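You operate a simulated robot arm through the tools that you are given. There is no shell and no other tool. Be economical: measure what you need, move in short steps, check, and stop when the job is done.

You run a simulated robot arm. Do the job below in one go: nothing can be reset, and whatever is moved stays where it is left.

## Task
Heat the solder pot to 400 and tin the pins of bobbin G4.
Fine: open the damper and flux the pins first; bobbin back on its peg, heater off.

The check looks at the end state, three seconds after you hand in, the way a careful person would. Anything else that was tipped, shoved, dropped, spilled or broken makes it a failure.

## Robot
A 7-joint arm with a two-finger parallel gripper, fixed in place. Base frame: the origin is at the foot of the arm, x ahead of it, y to its left, z up. Lengths are in m, angles in rad, forces in N, time in s.
Its first joint turns from -2.897 to 2.897 rad. Payload 3.43 kg.
The tool frame sits at the grasp point between the pads (the TCP): z along the fingers, y along the line on which they close. The tips reach 0.03 m beyond it. Largest opening 0.094 m; finger width 0.028, thickness 0.01; the body of the gripper, 0.05 by 0.096 m, starts 0.055 m behind the TCP.
Orientation is that of the tool frame in the base frame, as a unit quaternion [x, y, z, w]. With the fingers straight down and closing along the base's y, the tool's x points along the base's -x, its y along +y and its z along -z.

## Interface
- The arm moves only by the tool servo_tool. Its argument "plan" is a list of rows, each an object of numbers (a shift or turn left out is 0, a gripper value left out holds the last): "rx", "ry", "rz": the turn, a rotation vector about the tool's x, y, z in rad; "tx", "ty", "tz": the shift along the tool's x, y, z in m; "fingers": the finger opening in m, from 0 to 0.094. In form: [{"rx": .., "ry": .., "rz": .., "tx": .., "ty": .., "tz": .., "fingers": ..}, ...]. A call has 1 to 8 rows; each row shifts and turns the commanded pose from where the row before left it, along the tool's axes as they then stand. Rows are played at 5 a second. More than 0.05 m and 0.15 rad between two rows, or a gripper value outside its range, and nothing of the call is played. Where a pose cannot be reached the arm comes as near as it can. A force on the tool above 40 N (or 10 N above the force at the start of the call, whichever is more), or a blocked arm, ends the call early, and 0.2 s more pass. Each finger travels about 0.045 m/s and halts on what it meets, pressing with about 45 N; the grip force reading is that of the motor and also rises with nothing between the fingers. The clock runs only during rows and for 0.2 s after the last one: add rows that do not move to give the fingers time. The reply holds the time, the measured pose of the TCP, the force on the tool along the base axes, the opening and the grip force, in the units named above and with some noise, with the torque about the TCP (base axes, N m) and any sound that the robot's microphone picked up.
- Cameras (640 x 400 px; columns grow to the right, rows downward): "scene" is fixed at [0.4005, -0.6502, 1.3992]; the picture's right is [0.87, 0.50, 0.00], its down [0.34, -0.59, -0.73] and it looks along [-0.36, 0.64, -0.68] (base axes); focal length 214 px, centre (320, 200). "wrist" rides on the gripper at [0.076, 0.014, -0.103] in the tool frame; the picture's right is [-0.18, 0.98, 0.00], its down [-0.75, -0.14, -0.64] and it looks along [-0.63, -0.12, 0.77] (tool axes); focal length 243 px, centre (320, 200). There is no depth. A picture from a camera that has moved, and an enlarged one, comes with that camera's place and axes in the base frame and with its lens.
- capture(camera): a new picture of that camera. The clock stands still meanwhile.
- lift_body(by): slides the trunk up (or, below 0, down) by that many m; the arm rides with it, the base frame stays. It gives what a move gives, with no picture.
- close_up(camera, box): a new picture of the part [left, top, right, bottom] of that camera's present view, enlarged. The clock stands still meanwhile.
- job_done(): hands the job in; it is judged then, once.

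Work in short steps. Places have to be worked out from the pictures, the camera data and where the tool is seen: move nearer, look again, correct. Check each grasp and each placing, and mend what went wrong. You have 120 turns and 84 pictures in all, those below and enlarged ones among them. Open the gripper and draw the arm clear of the work before you hand the job in, unless the task says otherwise; then end with one line.

The tools are called after ">>>" as name(argument=value, ...) on one line, values as JSON. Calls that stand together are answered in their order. servo_tool: Moves the arm, as the interface text tells. Its arguments: {"type":"object","properties":{"plan":{"type":"array","items":{"type":"object","properties":{"rx":{"type":"number"},"ry":{"type":"number"},"rz":{"type":"number"},"tx":{"type":"number"},"ty":{"type":"number"},"tz":{"type":"number"},"fingers":{"type":"number"}}}}},"required":["plan"]} The other tools are called the same way: lift_body (by) slides the trunk up or down; capture (camera) takes a picture; close_up (camera, box) takes an enlarged picture of a part of a camera's view; job_done () hands the job in.

At the start:

```text
time: 0.0
eef_pos: [0.2599, -0.4302, 1.3024]
tool_rot: [0.0, 1.0, -0.001, 0.0]
contact_force: [-0.7, -0.2, -0.5]
wrist_torque: [0.01, 0.01, 0.0]
grip_width: 0.094
finger_force: 0.2
trunk travel left (down, up): [-0.325, 0.165]
```

scene: 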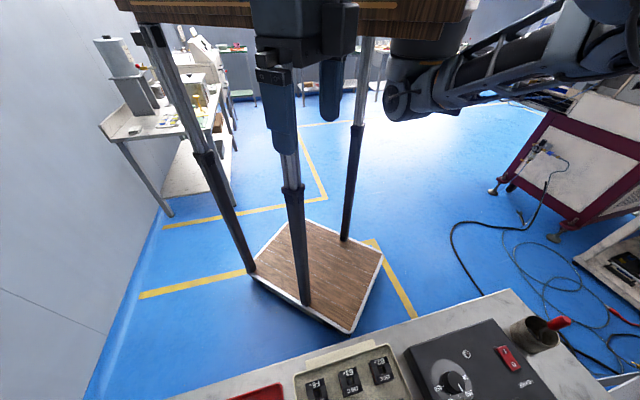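
wrist: 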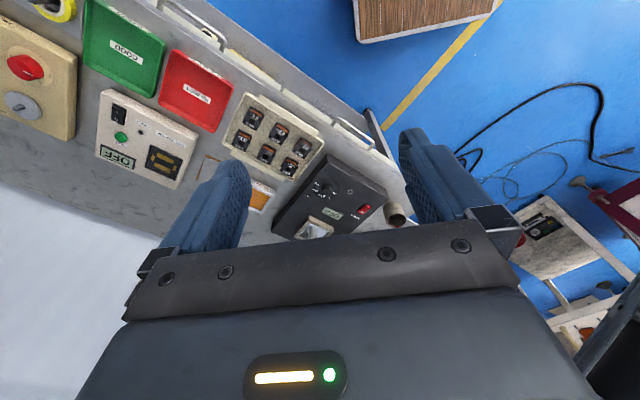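

First I look closely at what the wrist camera sees of the bench.

>>> close_up(camera="wrist", box=[200, 80, 420, 250])

>>> close_up(camera="wrist", box=[0, 0, 240, 200])

>>> close_up(camera="scene", box=[220, 280, 640, 400])

```text
2.35 times, centred on (310, 165) of wrist
camera zoom: at [0.1826, -0.4141, 1.4054], right [0.18, 0.98, 0.0], down [0.75, -0.14, 0.64], along [0.63, -0.12, -0.77], focal length 571 px, centre (344, 282)
```

zoom: 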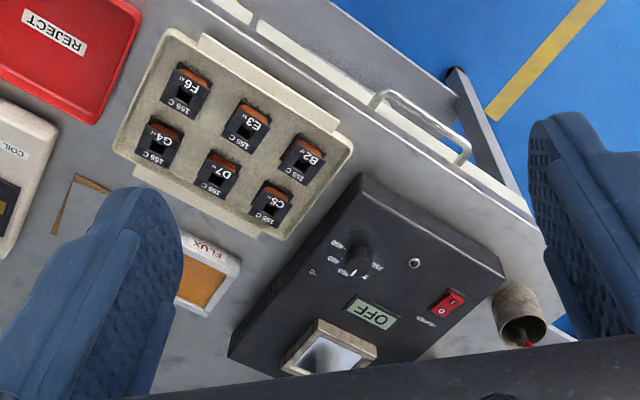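

```text
2.00 times, centred on (120, 100) of wrist
camera zoom: at [0.1826, -0.4141, 1.4054], right [0.18, 0.98, 0.0], down [0.75, -0.14, 0.64], along [0.63, -0.12, -0.77], focal length 485 px, centre (720, 400)
```

zoom: 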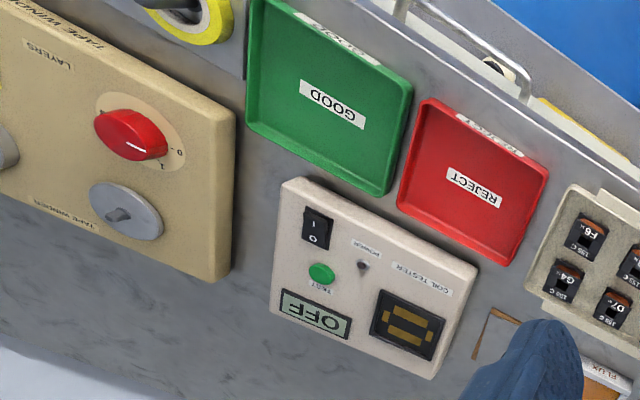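

```text
1.52 times, centred on (430, 340) of scene
camera zoom: at [0.4005, -0.6502, 1.3992], right [0.87, 0.5, 0.0], down [0.34, -0.59, -0.73], along [-0.36, 0.64, -0.68], focal length 327 px, centre (152, -13)
```

zoom: 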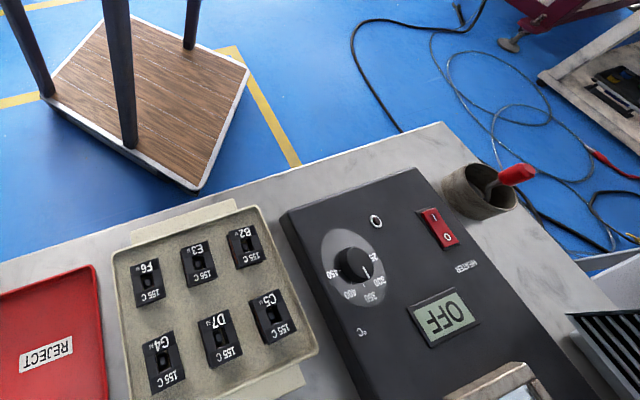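

The close-up shows some area beyond the frame, so I try for what lies right of and below the heater (the louvred thing, perhaps the extractor).

>>> close_up(camera="scene", box=[440, 300, 640, 400])

>>> close_up(camera="scene", box=[560, 390, 640, 400])

>>> servo_tool(plan=[{"rz": -0.15}, {"rz": -0.15}, {"rz": -0.15}, {"rz": -0.15}, {"rz": -0.15}])

>>> capture(camera="wrist")

```text
3.20 times, centred on (540, 350) of scene
camera zoom: at [0.4005, -0.6502, 1.3992], right [0.87, 0.5, 0.0], down [0.34, -0.59, -0.73], along [-0.36, 0.64, -0.68], focal length 686 px, centre (-384, -280)
```

zoom: 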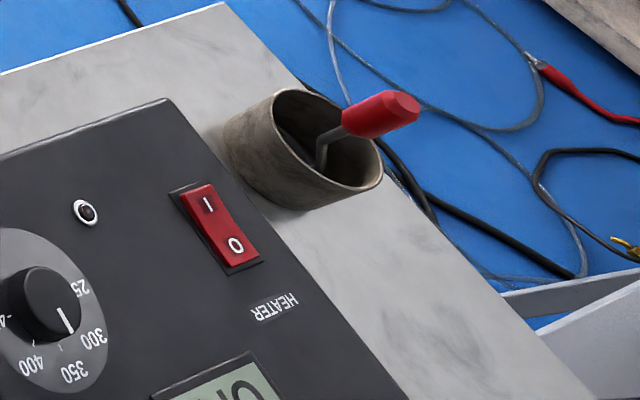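

```text
8.00 times, centred on (600, 395) of scene
camera zoom: at [0.4005, -0.6502, 1.3992], right [0.87, 0.5, 0.0], down [0.34, -0.59, -0.73], along [-0.36, 0.64, -0.68], focal length 1716 px, centre (-1920, -1360)
```

zoom: 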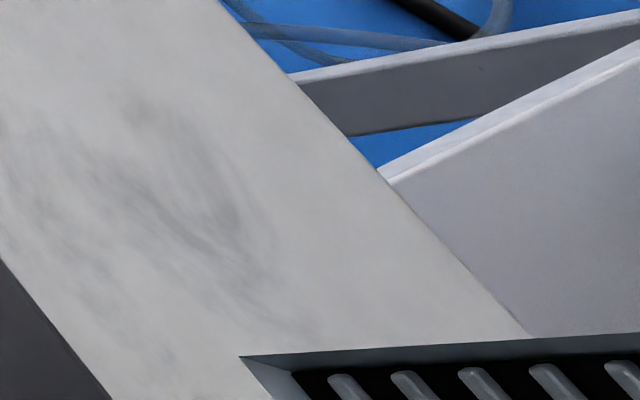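

```text
time: 1.2
eef_pos: [0.2617, -0.4323, 1.2913]
tool_rot: [-0.367, 0.93, 0.02, -0.013]
contact_force: [0.3, 0.0, 0.0]
wrist_torque: [-0.02, 0.02, -0.03]
grip_width: 0.094
finger_force: 0.1
trunk travel left (down, up): [-0.325, 0.165]
```

```text
76 pictures are left
camera wrist: at [0.2005, -0.4752, 1.3965], right [-0.54, 0.84, 0.04], down [0.67, 0.39, 0.63], along [0.51, 0.37, -0.78], focal length 243 px, centre (320, 200)
```

wrist: 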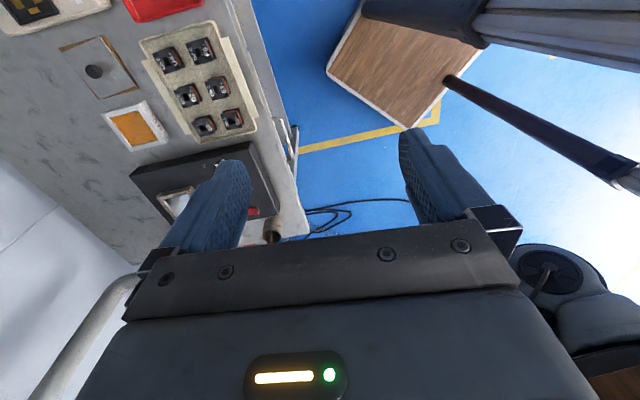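

I take a wide close-up at the bottom edge of the scene view, which should reveal the area below it, and an enlargement of the square plate with a knob.

>>> close_up(camera="scene", box=[20, 399, 640, 400])

>>> close_up(camera="wrist", box=[30, 0, 310, 250])

```text
1.03 times, centred on (330, 400) of scene (not enlarged: the box is as wide or as high as the picture)
camera zoom: at [0.4005, -0.6502, 1.3992], right [0.87, 0.5, 0.0], down [0.34, -0.59, -0.73], along [-0.36, 0.64, -0.68], focal length 221 px, centre (310, -6)
```

zoom: 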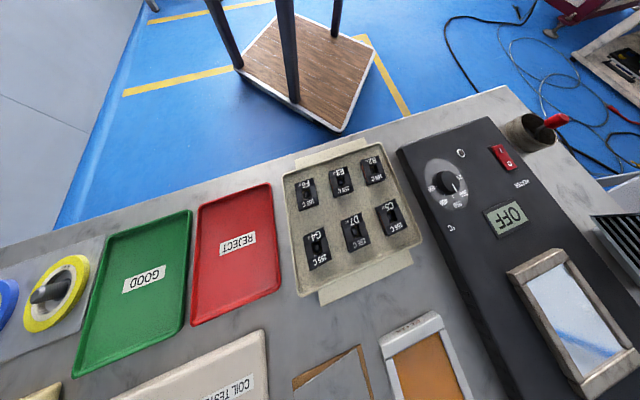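

```text
1.60 times, centred on (170, 125) of wrist
camera zoom: at [0.2005, -0.4752, 1.3965], right [-0.54, 0.84, 0.04], down [0.67, 0.39, 0.63], along [0.51, 0.37, -0.78], focal length 388 px, centre (560, 320)
```

zoom: 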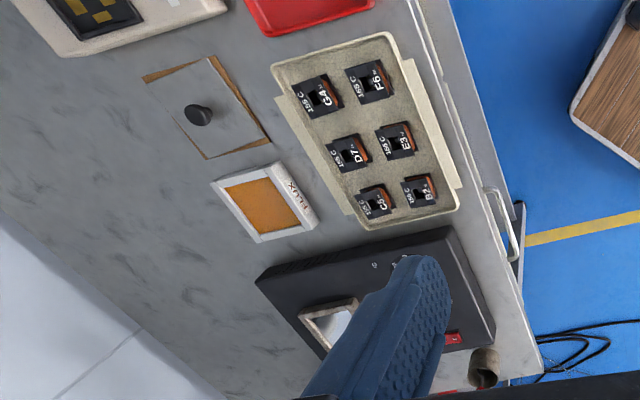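

G4 triangulates to about (0.42, -0.66, 0.83). The bench runs at 45°. The louvre at its +u end needs a look, so I turn back and move the camera toward it.

>>> servo_tool(plan=[{"rz": 0.15}, {"rz": 0.15}, {"rz": 0.15}, {"rz": 0.15}, {"rz": 0.15}, {"tx": -0.038, "ty": 0.03}, {"tx": -0.038, "ty": 0.03}, {"tx": -0.038, "ty": 0.03}])

>>> servo_tool(plan=[{"tx": -0.038, "ty": 0.03}, {"tx": -0.038, "ty": 0.03}, {"tx": -0.038, "ty": 0.03}, {"tx": -0.038, "ty": 0.03}, {"tx": -0.038, "ty": 0.03}, {}])

>>> capture(camera="wrist")

```text
time: 3.0
eef_pos: [0.373, -0.3395, 1.3007]
tool_rot: [0.001, 1.0, 0.0, -0.001]
contact_force: [-0.3, -0.5, 0.0]
wrist_torque: [0.0, 0.0, 0.03]
grip_width: 0.0939
finger_force: 0.0
trunk travel left (down, up): [-0.325, 0.165]
```

```text
time: 3.3
eef_pos: [0.3754, -0.3395, 1.3018]
tool_rot: [-0.004, 1.0, -0.005, -0.005]
contact_force: [2.0, -3.2, -1.0]
wrist_torque: [0.3, 0.18, -0.1]
grip_width: 0.0939
finger_force: 0.2
trunk travel left (down, up): [-0.325, 0.165]
stopped in row 1: the force on the tool passed its limit at 144 N (the readings are from after the stop); the commanded pose is now the measured one
```

```text
73 pictures are left
camera wrist: at [0.2999, -0.3228, 1.4058], right [0.18, 0.98, -0.01], down [0.76, -0.13, 0.64], along [0.63, -0.12, -0.77], focal length 243 px, centre (320, 200)
```

wrist: 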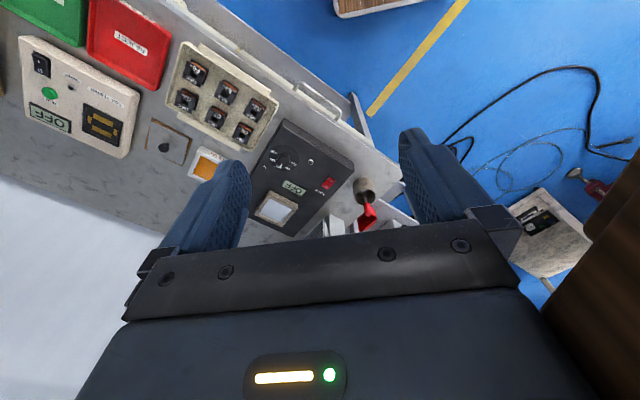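

Something was hit at 144 N; I look at the scene before moving.

>>> capture(camera="scene")

```text
72 pictures are left
```

scene: 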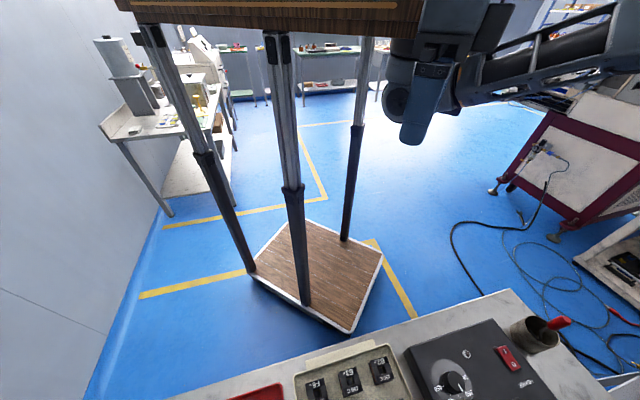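

It is the robot's own pedestal board that the hand brushed. I back off toward -y, go lower, and then out in +x.

>>> servo_tool(plan=[{"ty": -0.04}, {"ty": -0.04}, {"tz": 0.045}, {"tz": 0.045}, {"tx": -0.045}, {"tx": -0.045}, {"tx": -0.045}, {}])

>>> capture(camera="wrist")

```text
time: 5.1
eef_pos: [0.512, -0.4199, 1.2082]
tool_rot: [-0.002, 1.0, -0.006, -0.004]
contact_force: [1.0, 0.7, 0.5]
wrist_torque: [-0.01, 0.02, 0.02]
grip_width: 0.0941
finger_force: 0.0
trunk travel left (down, up): [-0.325, 0.165]
```

```text
71 pictures are left
camera wrist: at [0.4357, -0.4038, 1.3132], right [0.18, 0.98, -0.01], down [0.76, -0.13, 0.64], along [0.63, -0.12, -0.77], focal length 243 px, centre (320, 200)
```

wrist: 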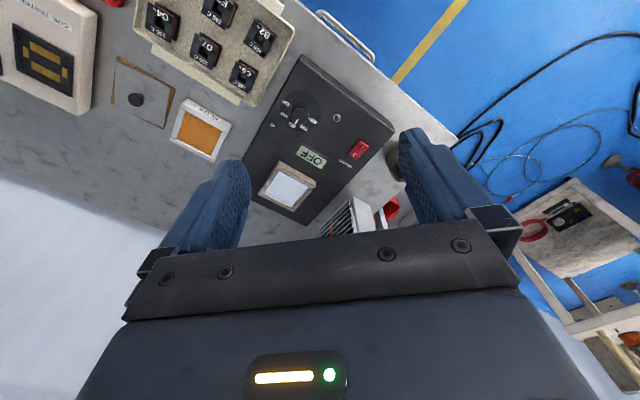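

The louvre comes into view at the bottom. I move further out.

>>> servo_tool(plan=[{"tx": -0.045}, {"tx": -0.045}, {"tx": -0.045}, {"ty": 0.04}, {"ty": 0.04}, {}])

>>> capture(camera="wrist")

```text
time: 6.5
eef_pos: [0.6434, -0.339, 1.209]
tool_rot: [-0.002, 1.0, -0.005, -0.005]
contact_force: [-0.7, -0.1, 0.5]
wrist_torque: [0.01, 0.0, -0.01]
grip_width: 0.0938
finger_force: 0.1
trunk travel left (down, up): [-0.325, 0.165]
```

```text
70 pictures are left
camera wrist: at [0.568, -0.3227, 1.3131], right [0.18, 0.98, -0.01], down [0.76, -0.13, 0.64], along [0.63, -0.12, -0.77], focal length 243 px, centre (320, 200)
```

wrist: 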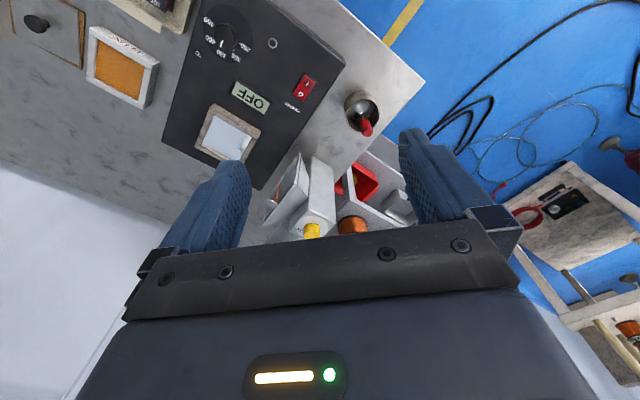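

>>> close_up(camera="wrist", box=[235, 100, 425, 245])

```text
2.76 times, centred on (330, 172) of wrist
camera zoom: at [0.568, -0.3227, 1.3131], right [0.18, 0.98, -0.01], down [0.76, -0.13, 0.64], along [0.63, -0.12, -0.77], focal length 669 px, centre (292, 276)
```

zoom: 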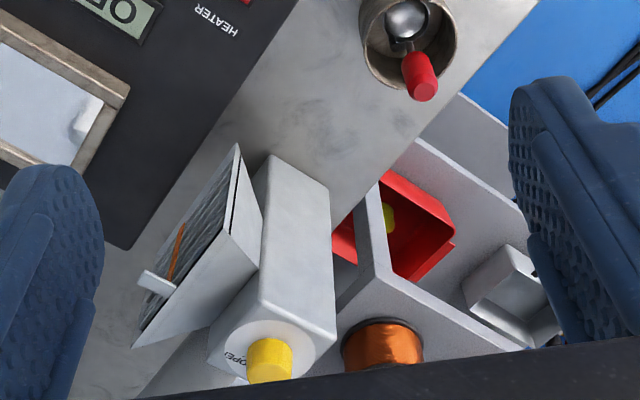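

Damper: a yellow knob on top of the extractor, labelled OPEN. I move further out to look down on it.

>>> servo_tool(plan=[{"tx": -0.04}, {"tx": -0.04}, {"tx": -0.04}, {}])

>>> close_up(camera="wrist", box=[220, 60, 420, 245])

```text
time: 7.5
eef_pos: [0.765, -0.342, 1.2071]
tool_rot: [-0.002, 1.0, -0.005, -0.004]
contact_force: [-0.3, -0.2, 0.2]
wrist_torque: [-0.06, -0.01, -0.04]
grip_width: 0.0941
finger_force: 0.1
trunk travel left (down, up): [-0.325, 0.165]
```

```text
2.16 times, centred on (320, 152) of wrist
camera zoom: at [0.6889, -0.3257, 1.3105], right [0.18, 0.98, -0.01], down [0.76, -0.13, 0.64], along [0.63, -0.12, -0.77], focal length 525 px, centre (320, 303)
```

zoom: 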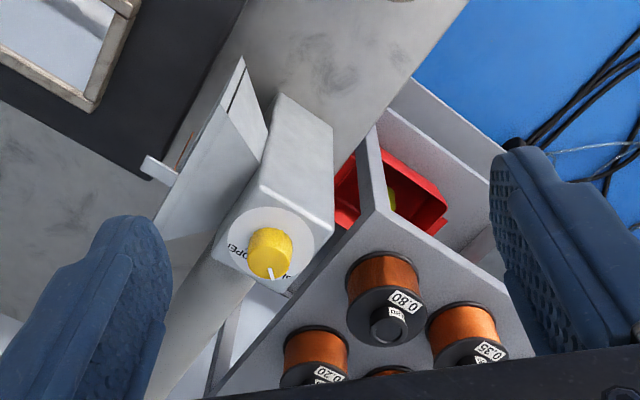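

>>> close_up(camera="wrist", box=[275, 150, 325, 200])

```text
8.00 times, centred on (300, 175) of wrist
camera zoom: at [0.6889, -0.3257, 1.3105], right [0.18, 0.98, -0.01], down [0.76, -0.13, 0.64], along [0.63, -0.12, -0.77], focal length 1941 px, centre (480, 400)
```

zoom: 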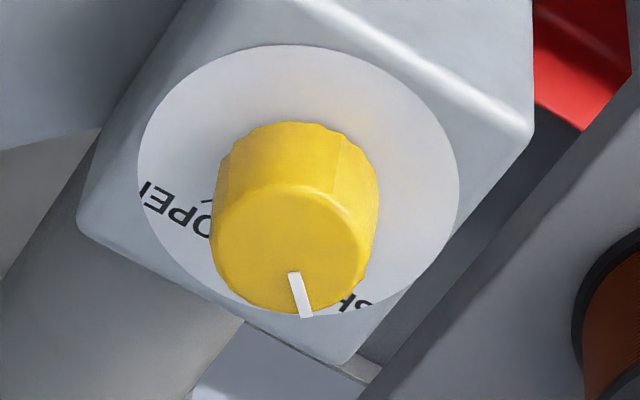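

Knob top is about (0.893, -0.399, 1.00), 32 mm across; the pointer is at SHUT and OPEN is about 90° clockwise from above. I move above it with the gripper pre-rotated.

>>> servo_tool(plan=[{"tx": -0.032, "ty": -0.014}, {"tx": -0.032, "ty": -0.014}, {"tx": -0.032, "ty": -0.014}, {"tx": -0.032, "ty": -0.014}, {"rz": -0.15, "tz": 0.02}, {"rz": -0.15, "tz": 0.02}, {"rz": -0.15, "tz": 0.02}, {"rz": -0.15, "tz": 0.02}])

>>> capture(camera="wrist")

```text
time: 9.3
eef_pos: [0.895, -0.3939, 1.1281]
tool_rot: [-0.298, 0.955, -0.005, -0.004]
contact_force: [0.4, -0.4, -0.5]
wrist_torque: [0.03, -0.01, 0.02]
grip_width: 0.094
finger_force: 0.0
trunk travel left (down, up): [-0.325, 0.165]
```

```text
66 pictures are left
camera wrist: at [0.8234, -0.4235, 1.2332], right [-0.41, 0.91, -0.01], down [0.7, 0.32, 0.63], along [0.58, 0.25, -0.77], focal length 243 px, centre (320, 200)
```

wrist: 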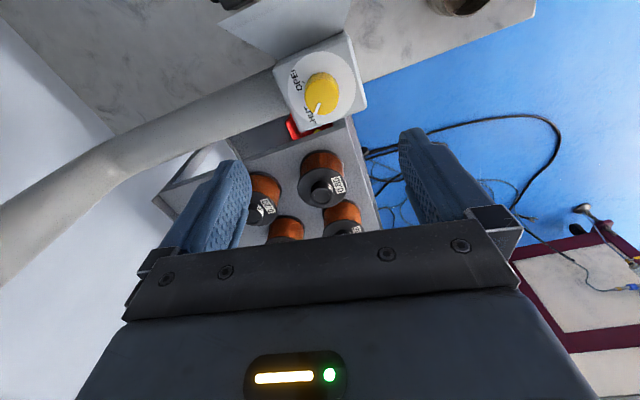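

Knob re-estimated at (0.886, -0.398). I descend to z≈1.03 and check.

>>> servo_tool(plan=[{"tx": 0.007, "ty": 0.001, "tz": 0.03}, {"tz": 0.035}, {"tz": 0.03}, {}])

>>> capture(camera="wrist")

```text
time: 10.3
eef_pos: [0.8871, -0.3989, 1.0335]
tool_rot: [-0.298, 0.955, -0.004, -0.005]
contact_force: [0.0, -0.3, 0.2]
wrist_torque: [-0.01, -0.01, 0.01]
grip_width: 0.094
finger_force: 0.1
trunk travel left (down, up): [-0.325, 0.165]
```

```text
65 pictures are left
camera wrist: at [0.8171, -0.4273, 1.1382], right [-0.41, 0.91, -0.01], down [0.71, 0.32, 0.63], along [0.58, 0.25, -0.77], focal length 243 px, centre (320, 200)
```

wrist: 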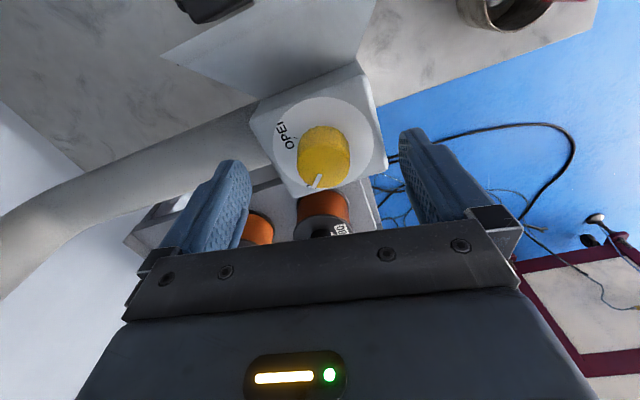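

Aligned within a few mm. I lower to z≈1.014 and close on the knob.

>>> servo_tool(plan=[{"tz": 0.019, "ty": 0.003}, {"fingers": 0.03}, {"fingers": 0.02}, {}, {}, {}])

```text
time: 11.7
eef_pos: [0.8842, -0.3952, 1.0152]
tool_rot: [-0.298, 0.955, -0.002, -0.006]
contact_force: [-26.3, 24.9, -3.8]
wrist_torque: [0.35, 0.35, 1.44]
grip_width: 0.0761
finger_force: 44.7
trunk travel left (down, up): [-0.325, 0.165]
```

The fingers halted at 0.076, which is not the knob. I open and look.

>>> servo_tool(plan=[{"fingers": 0.094}, {}])

>>> close_up(camera="wrist", box=[160, 50, 460, 250])

```text
time: 12.3
eef_pos: [0.8844, -0.3981, 1.015]
tool_rot: [-0.297, 0.955, -0.004, -0.005]
contact_force: [0.0, -0.2, -0.2]
wrist_torque: [-0.01, 0.03, -0.01]
grip_width: 0.0941
finger_force: 0.0
trunk travel left (down, up): [-0.325, 0.165]
```

```text
2.00 times, centred on (310, 150) of wrist
camera zoom: at [0.8152, -0.4266, 1.1198], right [-0.41, 0.91, -0.01], down [0.7, 0.32, 0.63], along [0.58, 0.25, -0.77], focal length 485 px, centre (340, 300)
```

zoom: 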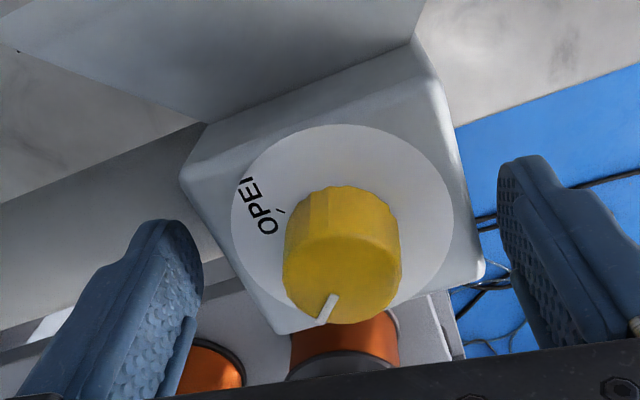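

Retriangulating gives the knob top at z≈1.03 and centre (0.878, -0.398), so I was gripping the box sides. I raise to 1.037, shift, and close.

>>> servo_tool(plan=[{"tz": -0.022}, {"tx": 0.005, "ty": 0.004}, {"fingers": 0.05}, {"fingers": 0.02}, {}, {}, {}, {}])

>>> close_up(camera="wrist", box=[160, 50, 460, 250])

```text
time: 14.1
eef_pos: [0.8799, -0.3972, 1.0369]
tool_rot: [-0.297, 0.955, -0.005, -0.004]
contact_force: [16.1, -17.5, 0.4]
wrist_torque: [-0.41, -0.74, 0.05]
grip_width: 0.0335
finger_force: 12.5
trunk travel left (down, up): [-0.325, 0.165]
```

```text
2.00 times, centred on (310, 150) of wrist
camera zoom: at [0.8094, -0.4258, 1.1414], right [-0.41, 0.91, -0.01], down [0.7, 0.32, 0.63], along [0.58, 0.25, -0.77], focal length 485 px, centre (340, 300)
```

zoom: 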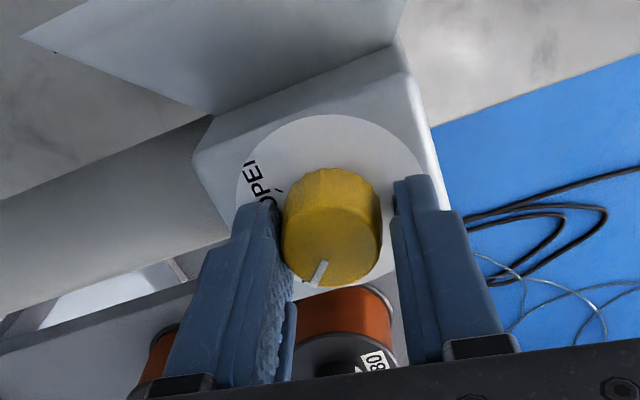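

Nearly gripped, with a slight side load. I shift a touch and let the grip settle.

>>> servo_tool(plan=[{"tx": 0.003, "ty": -0.002, "fingers": 0.01}, {}, {}])

```text
time: 14.9
eef_pos: [0.8764, -0.4009, 1.0373]
tool_rot: [-0.297, 0.955, -0.005, -0.005]
contact_force: [14.6, -28.1, 2.8]
wrist_torque: [-1.06, 0.0, -0.12]
grip_width: 0.0291
finger_force: 45.5
trunk travel left (down, up): [-0.325, 0.165]
```

>>> servo_tool(plan=[{"ty": -0.003}, {}])

```text
time: 15.5
eef_pos: [0.877, -0.4029, 1.0368]
tool_rot: [-0.297, 0.955, -0.004, -0.007]
contact_force: [-12.2, -9.8, 9.8]
wrist_torque: [-0.33, 0.94, -0.01]
grip_width: 0.0293
finger_force: 45.1
trunk travel left (down, up): [-0.325, 0.165]
```

Force is now low; I turn clockwise by 0.45 and check.

>>> servo_tool(plan=[{"rz": 0.15}, {"rz": 0.15}, {"rz": 0.15}, {}])

>>> close_up(camera="wrist", box=[160, 50, 460, 250])

```text
time: 16.5
eef_pos: [0.8768, -0.4007, 1.0364]
tool_rot: [-0.077, 0.997, -0.004, -0.005]
contact_force: [-30.3, 13.8, 13.8]
wrist_torque: [0.63, 1.35, 0.05]
grip_width: 0.0289
finger_force: 45.2
trunk travel left (down, up): [-0.325, 0.165]
```

```text
2.00 times, centred on (310, 150) of wrist
camera zoom: at [0.7996, -0.3954, 1.1411], right [0.03, 1.0, -0.01], down [0.77, -0.02, 0.63], along [0.63, -0.03, -0.77], focal length 485 px, centre (340, 300)
```

zoom: 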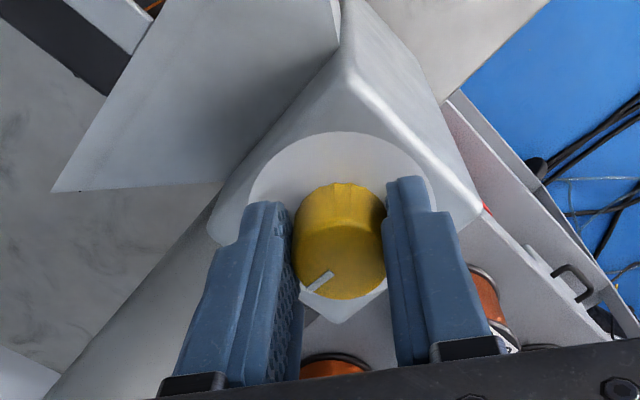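

The knob turns along. I relieve the side load slightly and continue turning.

>>> servo_tool(plan=[{"tx": 0.002}, {"rz": 0.15}, {"rz": 0.15}, {"rz": 0.15}, {}])

>>> servo_tool(plan=[{"rz": 0.15}, {"rz": 0.15}, {"rz": 0.12}, {}])

>>> close_up(camera="wrist", box=[160, 50, 460, 250])

```text
time: 17.7
eef_pos: [0.8771, -0.3987, 1.0362]
tool_rot: [0.147, 0.989, -0.005, -0.003]
contact_force: [-14.8, 25.6, 3.7]
wrist_torque: [0.9, 0.71, 0.01]
grip_width: 0.0293
finger_force: 45.3
trunk travel left (down, up): [-0.325, 0.165]
```

```text
time: 18.7
eef_pos: [0.8791, -0.3987, 1.0355]
tool_rot: [0.349, 0.937, -0.005, 0.0]
contact_force: [13.8, 27.2, 4.0]
wrist_torque: [0.75, -0.82, 0.57]
grip_width: 0.0293
finger_force: 45.1
trunk travel left (down, up): [-0.325, 0.165]
```

```text
2.00 times, centred on (310, 150) of wrist
camera zoom: at [0.8303, -0.3358, 1.1399], right [0.78, 0.62, -0.01], down [0.48, -0.59, 0.65], along [0.4, -0.51, -0.76], focal length 485 px, centre (340, 300)
```

zoom: 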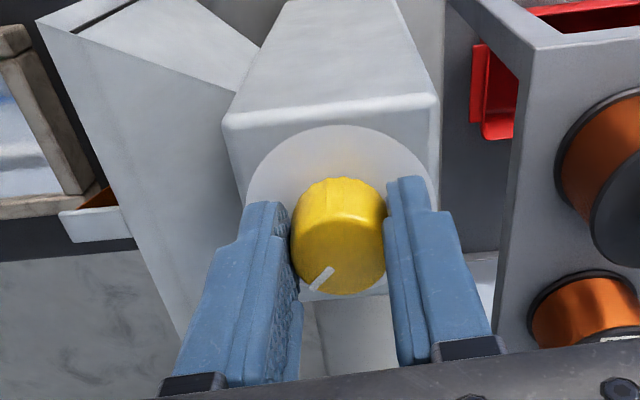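

The pointer is now at roughly -87° with rising torque, near the OPEN stop. I push a little more and then release to look.

>>> servo_tool(plan=[{"rz": 0.08}, {}])

>>> servo_tool(plan=[{"fingers": 0.06}, {"fingers": 0.06}, {"tz": -0.04}, {"tz": -0.04}, {}])

>>> close_up(camera="wrist", box=[240, 60, 400, 180])

```text
time: 19.3
eef_pos: [0.8784, -0.3995, 1.0367]
tool_rot: [0.386, 0.922, -0.006, -0.001]
contact_force: [16.6, 31.6, 6.9]
wrist_torque: [1.16, -0.22, 0.54]
grip_width: 0.0293
finger_force: 45.3
trunk travel left (down, up): [-0.325, 0.165]
```

```text
time: 20.5
eef_pos: [0.8773, -0.4021, 1.1171]
tool_rot: [0.388, 0.922, -0.007, -0.002]
contact_force: [0.2, 0.0, 0.2]
wrist_torque: [-0.01, 0.0, -0.01]
grip_width: 0.0599
finger_force: 0.0
trunk travel left (down, up): [-0.325, 0.165]
```

```text
3.33 times, centred on (320, 120) of wrist
camera zoom: at [0.8339, -0.335, 1.22], right [0.83, 0.56, -0.01], down [0.43, -0.63, 0.65], along [0.35, -0.54, -0.76], focal length 809 px, centre (320, 467)
```

zoom: 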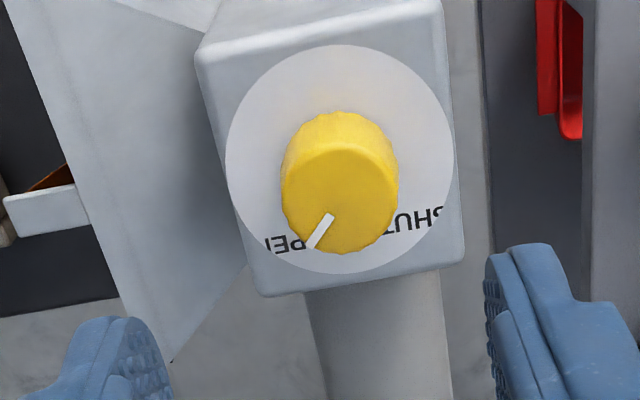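

Damper reads OPEN. Next is the heater: I look at its dial from the scene camera.

>>> close_up(camera="scene", box=[400, 340, 520, 400])

```text
5.33 times, centred on (460, 370) of scene
camera zoom: at [0.4005, -0.6502, 1.3992], right [0.87, 0.5, 0.0], down [0.34, -0.59, -0.73], along [-0.36, 0.64, -0.68], focal length 1144 px, centre (-427, -707)
```

zoom: 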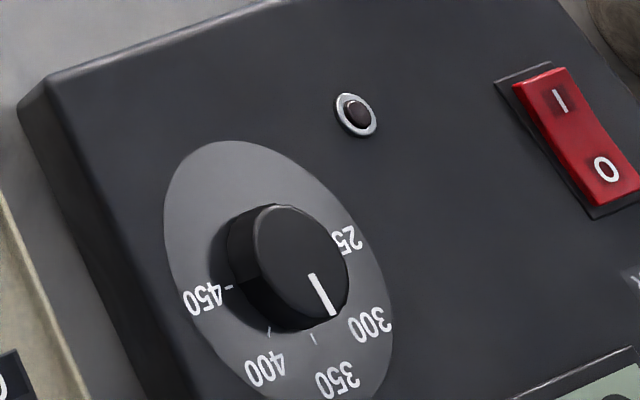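

I move along the bench frame (tool already aligned to it) to above the dial.

>>> servo_tool(plan=[{"ty": -0.041, "tx": 0.0245}, {"ty": -0.041, "tx": 0.0245}, {"ty": -0.041, "tx": 0.0245}, {"ty": -0.041, "tx": 0.0245}, {"ty": -0.041, "tx": 0.0245}, {"ty": -0.041, "tx": 0.0245}, {"tz": 0.045}, {}])

>>> capture(camera="wrist")

```text
time: 22.3
eef_pos: [0.598, -0.4686, 1.0752]
tool_rot: [0.387, 0.922, -0.007, -0.002]
contact_force: [1.3, -0.2, -1.1]
wrist_torque: [0.02, -0.01, 0.0]
grip_width: 0.06
finger_force: 0.1
trunk travel left (down, up): [-0.325, 0.165]
```

```text
58 pictures are left
camera wrist: at [0.5554, -0.4018, 1.1786], right [0.83, 0.56, -0.01], down [0.43, -0.63, 0.65], along [0.35, -0.54, -0.76], focal length 243 px, centre (320, 200)
```

wrist: 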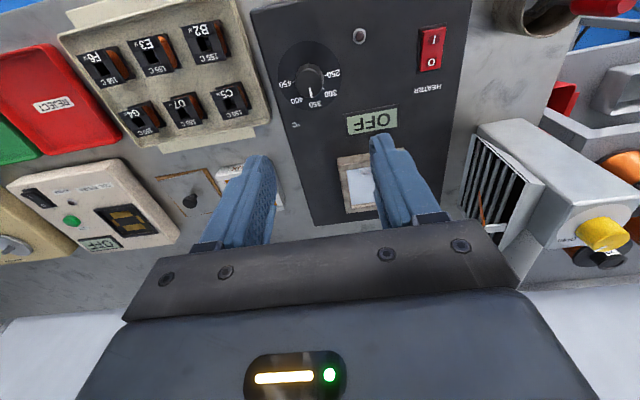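

Dial top triangulates to (0.586, -0.472, 0.886). I center above it and descend to 0.96.

>>> servo_tool(plan=[{"ty": -0.011, "tx": 0.006, "tz": 0.03}, {"tz": 0.04}, {"tz": 0.045}, {}])

>>> close_up(camera="wrist", box=[220, 50, 420, 190])

```text
time: 23.3
eef_pos: [0.5824, -0.472, 0.9606]
tool_rot: [0.388, 0.922, -0.006, -0.003]
contact_force: [1.2, 0.1, 0.0]
wrist_torque: [0.04, 0.0, 0.03]
grip_width: 0.06
finger_force: 0.1
trunk travel left (down, up): [-0.325, 0.165]
```

```text
2.86 times, centred on (320, 120) of wrist
camera zoom: at [0.5407, -0.4056, 1.063], right [0.83, 0.56, -0.01], down [0.43, -0.63, 0.65], along [0.35, -0.54, -0.76], focal length 693 px, centre (320, 429)
```

zoom: 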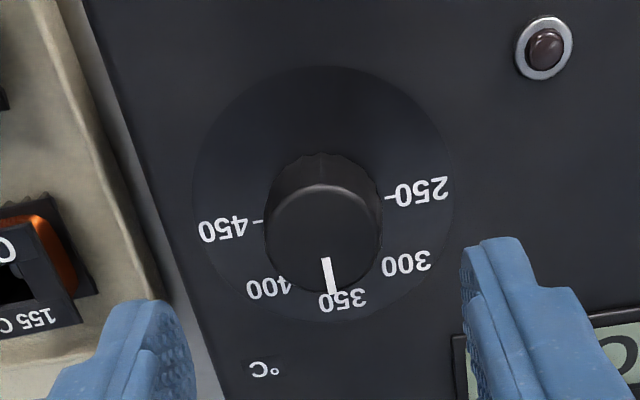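

Dial reads about 350; 400 is about 41° further clockwise. I pre-rotate, narrow the fingers, descend and grip.

>>> servo_tool(plan=[{"tx": -0.003, "fingers": 0.05}, {"rz": -0.15, "tz": 0.02}, {"rz": -0.15, "tz": 0.02}, {"tz": 0.014}, {"tz": 0.01}, {"fingers": 0.02}, {}, {}])

>>> close_up(camera="wrist", box=[220, 70, 420, 210])

```text
time: 24.5
eef_pos: [0.5881, -0.4742, 0.903]
tool_rot: [0.244, 0.97, -0.006, -0.001]
contact_force: [1.2, 23.1, 23.1]
wrist_torque: [1.45, -0.1, 0.05]
grip_width: 0.0429
finger_force: 10.3
trunk travel left (down, up): [-0.325, 0.165]
stopped in row 6: the force on the tool passed its limit at 49 N (the readings are from after the stop); the commanded pose is now the measured one
```

```text
2.86 times, centred on (320, 140) of wrist
camera zoom: at [0.5272, -0.4236, 1.0058], right [0.63, 0.78, -0.01], down [0.6, -0.47, 0.65], along [0.5, -0.41, -0.76], focal length 693 px, centre (320, 371)
```

zoom: 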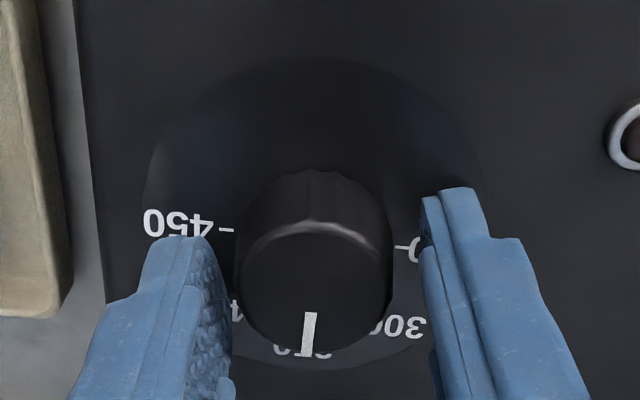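

The left finger touched first and the tips grazed the panel. I rise 5 mm, shift toward the knob centre and close again.

>>> servo_tool(plan=[{"tz": -0.005, "fingers": 0.054}, {"ty": -0.003, "tx": 0.002}, {}, {"fingers": 0.02}, {}, {}, {}])

>>> close_up(camera="wrist", box=[220, 70, 420, 210])

```text
time: 26.1
eef_pos: [0.5847, -0.4772, 0.9064]
tool_rot: [0.244, 0.97, -0.006, -0.001]
contact_force: [13.9, 27.3, 2.1]
wrist_torque: [1.07, 0.01, -0.07]
grip_width: 0.0376
finger_force: 14.7
trunk travel left (down, up): [-0.325, 0.165]
```

```text
2.86 times, centred on (320, 140) of wrist
camera zoom: at [0.525, -0.4262, 1.009], right [0.63, 0.78, -0.01], down [0.6, -0.47, 0.64], along [0.5, -0.41, -0.76], focal length 693 px, centre (320, 371)
```

zoom: 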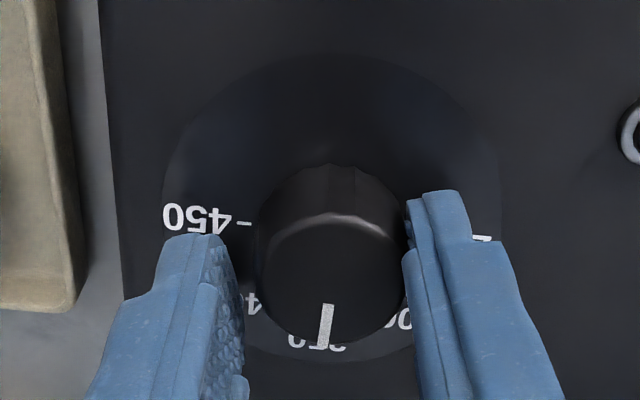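

The force pushes along +tool-y (right finger in contact), so I shift +y and tighten.

>>> servo_tool(plan=[{"ty": 0.004}, {"ty": 0.001, "fingers": 0.01}, {}, {}])

```text
time: 27.1
eef_pos: [0.5849, -0.4735, 0.9058]
tool_rot: [0.244, 0.97, -0.007, -0.002]
contact_force: [3.8, 20.7, 1.4]
wrist_torque: [0.73, -0.39, -0.02]
grip_width: 0.0309
finger_force: 44.7
trunk travel left (down, up): [-0.325, 0.165]
```

Gripped at 31 mm. I relieve a bit more and turn clockwise 0.45.

>>> servo_tool(plan=[{"ty": 0.002}, {"rz": 0.15}, {"rz": 0.15}, {"rz": 0.15}, {}])

>>> close_up(camera="wrist", box=[240, 70, 400, 200])

```text
time: 28.3
eef_pos: [0.5848, -0.4745, 0.9064]
tool_rot: [0.456, 0.89, -0.01, 0.002]
contact_force: [-9.8, -9.6, 0.4]
wrist_torque: [0.29, 0.79, 0.03]
grip_width: 0.031
finger_force: 44.3
trunk travel left (down, up): [-0.325, 0.165]
```

```text
3.08 times, centred on (320, 135) of wrist
camera zoom: at [0.5526, -0.4009, 1.0086], right [0.91, 0.42, -0.01], down [0.33, -0.68, 0.65], along [0.27, -0.59, -0.76], focal length 746 px, centre (320, 400)
```

zoom: 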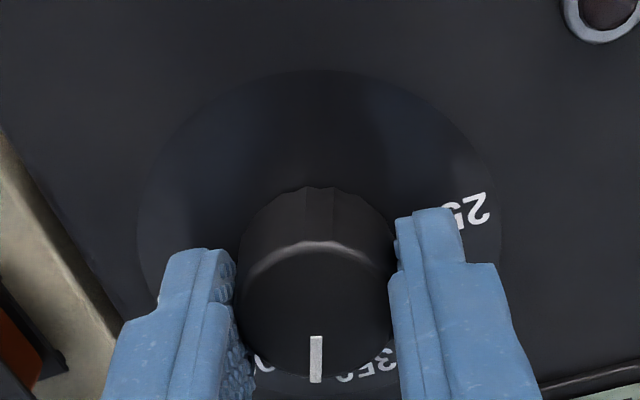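

Pointer is between 350 and 400. I turn 0.24 more, release, rise and check.

>>> servo_tool(plan=[{"rz": 0.12}, {"rz": 0.12}, {}, {"fingers": 0.054}, {}, {"tz": -0.04}, {"tz": -0.02, "tx": 0.01}, {}])

>>> close_up(camera="wrist", box=[270, 50, 390, 140])

>>> close_up(camera="scene", box=[415, 360, 495, 400])

```text
time: 30.1
eef_pos: [0.5832, -0.4624, 0.9652]
tool_rot: [0.558, 0.83, -0.007, 0.002]
contact_force: [-0.7, -0.3, -0.1]
wrist_torque: [-0.01, 0.0, 0.02]
grip_width: 0.0539
finger_force: 0.0
trunk travel left (down, up): [-0.325, 0.165]
```

```text
4.44 times, centred on (330, 95) of wrist
camera zoom: at [0.5681, -0.3836, 1.0677], right [0.98, 0.2, -0.01], down [0.16, -0.74, 0.65], along [0.12, -0.64, -0.76], focal length 1078 px, centre (276, 667)
```

zoom: 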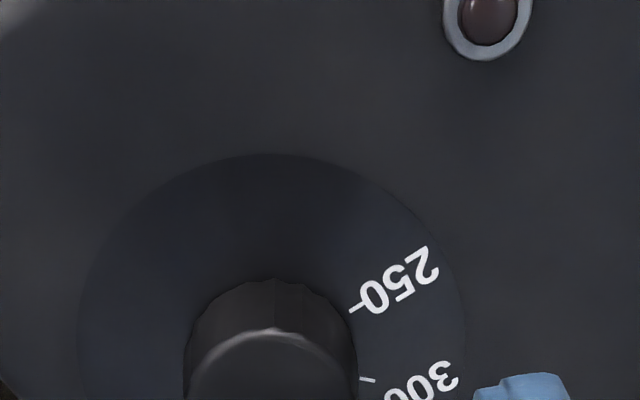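

```text
8.00 times, centred on (455, 380) of scene
camera zoom: at [0.4005, -0.6502, 1.3992], right [0.87, 0.5, 0.0], down [0.34, -0.59, -0.73], along [-0.36, 0.64, -0.68], focal length 1716 px, centre (-760, -1240)
```

zoom: 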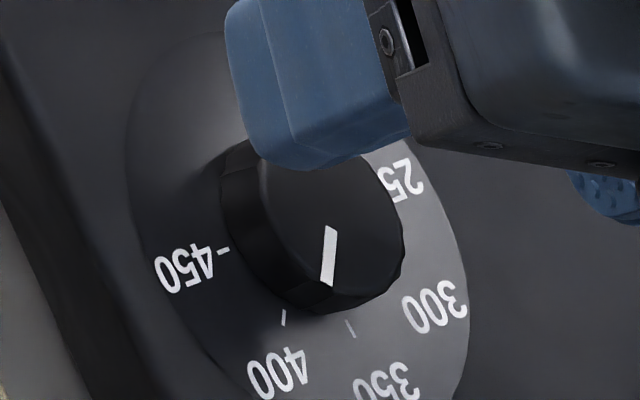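

>>> close_up(camera="wrist", box=[250, 90, 390, 180])

```text
4.44 times, centred on (320, 135) of wrist
camera zoom: at [0.5681, -0.3836, 1.0677], right [0.98, 0.2, -0.01], down [0.16, -0.74, 0.65], along [0.12, -0.64, -0.76], focal length 1078 px, centre (320, 489)
```

zoom: 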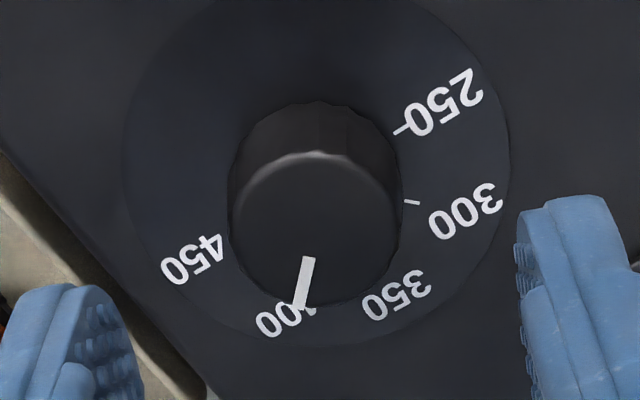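

Dial pointer is aligned with 400. Next is the rocker: I realign with the bench, close the fingers, and move over its "I" end at about (0.67, -0.37).

>>> servo_tool(plan=[{"rz": -0.13, "tz": -0.03}, {"rz": -0.13, "fingers": 0.0}, {"rz": -0.125}, {"ty": 0.043}, {"ty": 0.043}, {"ty": 0.042}, {}])

>>> close_up(camera="wrist", box=[220, 50, 420, 190])

```text
time: 31.7
eef_pos: [0.6762, -0.3746, 0.9933]
tool_rot: [0.389, 0.921, -0.009, -0.001]
contact_force: [0.2, 0.0, 0.4]
wrist_torque: [-0.03, 0.0, -0.01]
grip_width: 0.0001
finger_force: 33.1
trunk travel left (down, up): [-0.325, 0.165]
```

```text
2.86 times, centred on (320, 120) of wrist
camera zoom: at [0.6342, -0.3066, 1.0967], right [0.83, 0.55, -0.01], down [0.43, -0.63, 0.65], along [0.35, -0.55, -0.76], focal length 693 px, centre (320, 429)
```

zoom: 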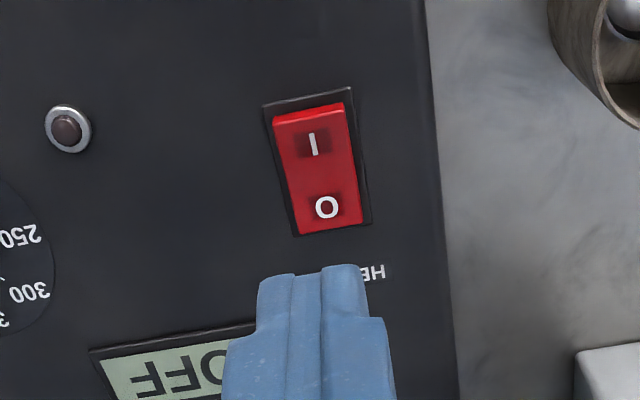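

I move the closed fingertips back over the I end and descend.

>>> servo_tool(plan=[{"tx": 0.0215, "ty": -0.001}, {"tz": 0.04}, {"tz": 0.025}, {"tz": 0.008}, {"tz": 0.005}, {"tz": 0.005}, {}])

>>> close_up(camera="wrist", box=[220, 90, 420, 230])

```text
time: 33.3
eef_pos: [0.6592, -0.36, 0.9102]
tool_rot: [0.388, 0.921, -0.008, 0.0]
contact_force: [-0.5, 0.6, 1.4]
wrist_torque: [0.01, 0.04, 0.0]
grip_width: 0.0001
finger_force: 32.6
trunk travel left (down, up): [-0.325, 0.165]
```

```text
2.86 times, centred on (320, 160) of wrist
camera zoom: at [0.6161, -0.2919, 1.0133], right [0.83, 0.55, -0.01], down [0.43, -0.63, 0.65], along [0.35, -0.55, -0.76], focal length 693 px, centre (320, 314)
```

zoom: 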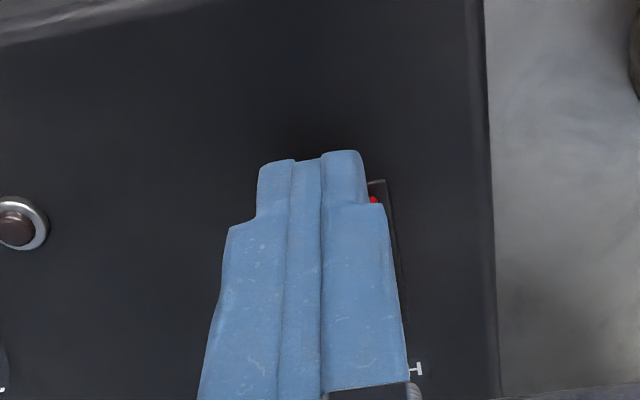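

Positioned; I press down in small steps.

>>> servo_tool(plan=[{"tz": 0.003}, {"tz": 0.003}, {"tz": 0.003}, {}])

```text
time: 34.0
eef_pos: [0.6594, -0.3584, 0.9073]
tool_rot: [0.389, 0.921, -0.008, 0.003]
contact_force: [-7.2, 12.9, 24.0]
wrist_torque: [0.14, -0.07, 0.16]
grip_width: 0.0
finger_force: 33.0
trunk travel left (down, up): [-0.325, 0.165]
stopped in row 3: the force on the tool passed its limit at 46 N (the readings are from after the stop); the commanded pose is now the measured one
```

>>> servo_tool(plan=[{"tz": -0.04}, {"tz": -0.04, "tx": 0.02}, {}])

>>> close_up(camera="wrist", box=[200, 60, 440, 230])

```text
time: 34.8
eef_pos: [0.6426, -0.3428, 0.9859]
tool_rot: [0.389, 0.921, -0.009, 0.0]
contact_force: [-0.7, 0.5, 0.5]
wrist_torque: [0.02, 0.03, 0.0]
grip_width: 0.0
finger_force: 33.0
trunk travel left (down, up): [-0.325, 0.165]
```

```text
2.35 times, centred on (320, 145) of wrist
camera zoom: at [0.6007, -0.2756, 1.0895], right [0.83, 0.55, -0.01], down [0.43, -0.63, 0.65], along [0.35, -0.55, -0.76], focal length 571 px, centre (320, 329)
```

zoom: 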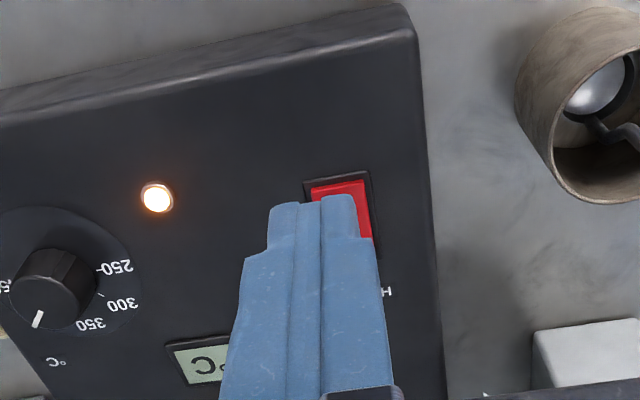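

Heater lamp is on. Now I move along the bench to above G4 at about (0.42, -0.66).

>>> servo_tool(plan=[{"ty": -0.047, "tx": -0.008, "fingers": 0.06}, {"ty": -0.047, "tx": -0.008}, {"ty": -0.047, "tx": -0.008}, {"ty": -0.047, "tx": -0.008}, {"ty": -0.047, "tx": -0.008}, {"ty": -0.047, "tx": -0.008}, {"ty": -0.047, "tx": -0.008}, {"ty": -0.047, "tx": -0.008}])

>>> capture(camera="wrist")

```text
time: 36.6
eef_pos: [0.4205, -0.6534, 0.9936]
tool_rot: [0.388, 0.921, -0.009, 0.001]
contact_force: [1.3, -0.6, 0.5]
wrist_torque: [-0.04, 0.04, 0.06]
grip_width: 0.0599
finger_force: 0.1
trunk travel left (down, up): [-0.325, 0.165]
```

```text
47 pictures are left
camera wrist: at [0.3769, -0.5849, 1.0958], right [0.83, 0.56, -0.01], down [0.43, -0.63, 0.65], along [0.35, -0.55, -0.76], focal length 243 px, centre (320, 200)
```

wrist: 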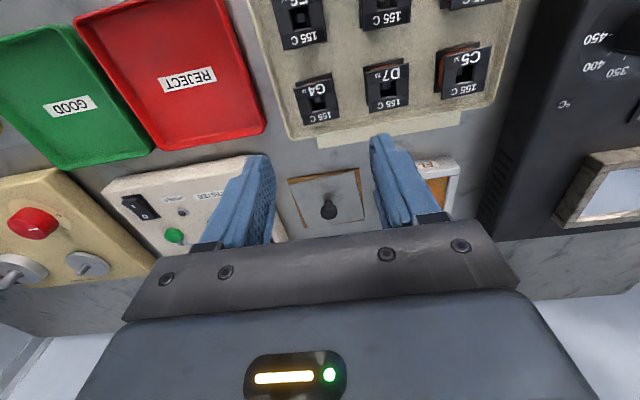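

>>> close_up(camera="wrist", box=[270, 50, 370, 130])

>>> close_up(camera="scene", box=[260, 330, 440, 400])

```text
5.00 times, centred on (320, 90) of wrist
camera zoom: at [0.3769, -0.5849, 1.0958], right [0.83, 0.56, -0.01], down [0.43, -0.63, 0.65], along [0.35, -0.55, -0.76], focal length 1213 px, centre (320, 750)
```

zoom: 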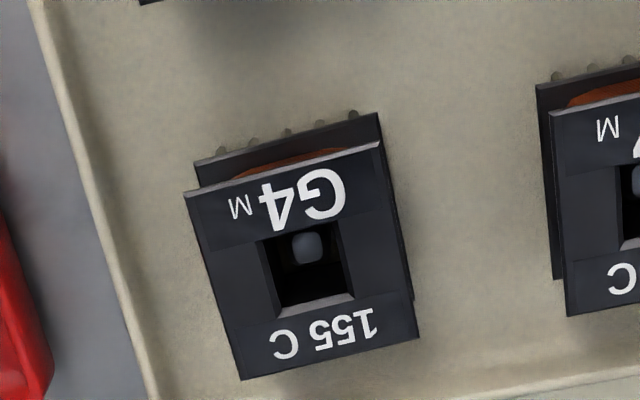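

```text
3.56 times, centred on (350, 365) of scene
camera zoom: at [0.4005, -0.6502, 1.3992], right [0.87, 0.5, 0.0], down [0.34, -0.59, -0.73], along [-0.36, 0.64, -0.68], focal length 763 px, centre (213, -387)
```

zoom: 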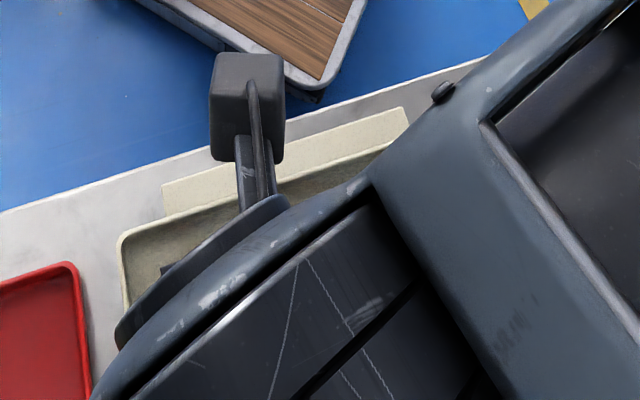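

G4's top flange is about 38 mm square, centred at (0.418, -0.659). I align, center and descend to z≈0.895 for a check.

>>> servo_tool(plan=[{"ty": -0.0055, "tx": -0.002, "fingers": 0.056}, {"rz": -0.05, "tz": 0.03}, {"tz": 0.035}, {"tz": 0.033}, {}])

>>> close_up(camera="wrist", box=[200, 70, 440, 230])

```text
time: 37.8
eef_pos: [0.4175, -0.6599, 0.8924]
tool_rot: [0.366, 0.93, -0.009, 0.001]
contact_force: [-0.5, -0.5, -0.2]
wrist_torque: [0.0, 0.04, 0.0]
grip_width: 0.056
finger_force: 0.1
trunk travel left (down, up): [-0.325, 0.165]
```

```text
2.50 times, centred on (320, 150) of wrist
camera zoom: at [0.3724, -0.5945, 0.9953], right [0.8, 0.59, -0.01], down [0.46, -0.61, 0.65], along [0.38, -0.53, -0.76], focal length 606 px, centre (320, 325)
```

zoom: 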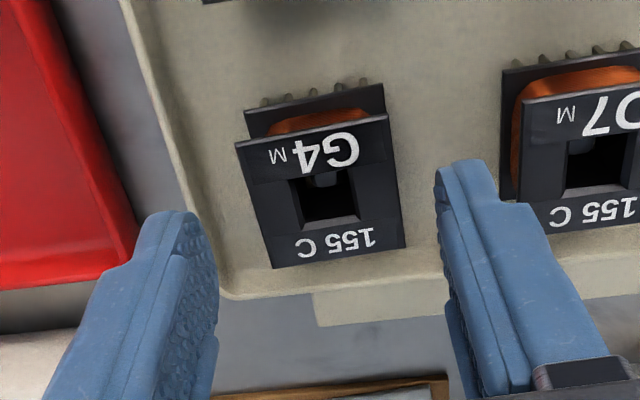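

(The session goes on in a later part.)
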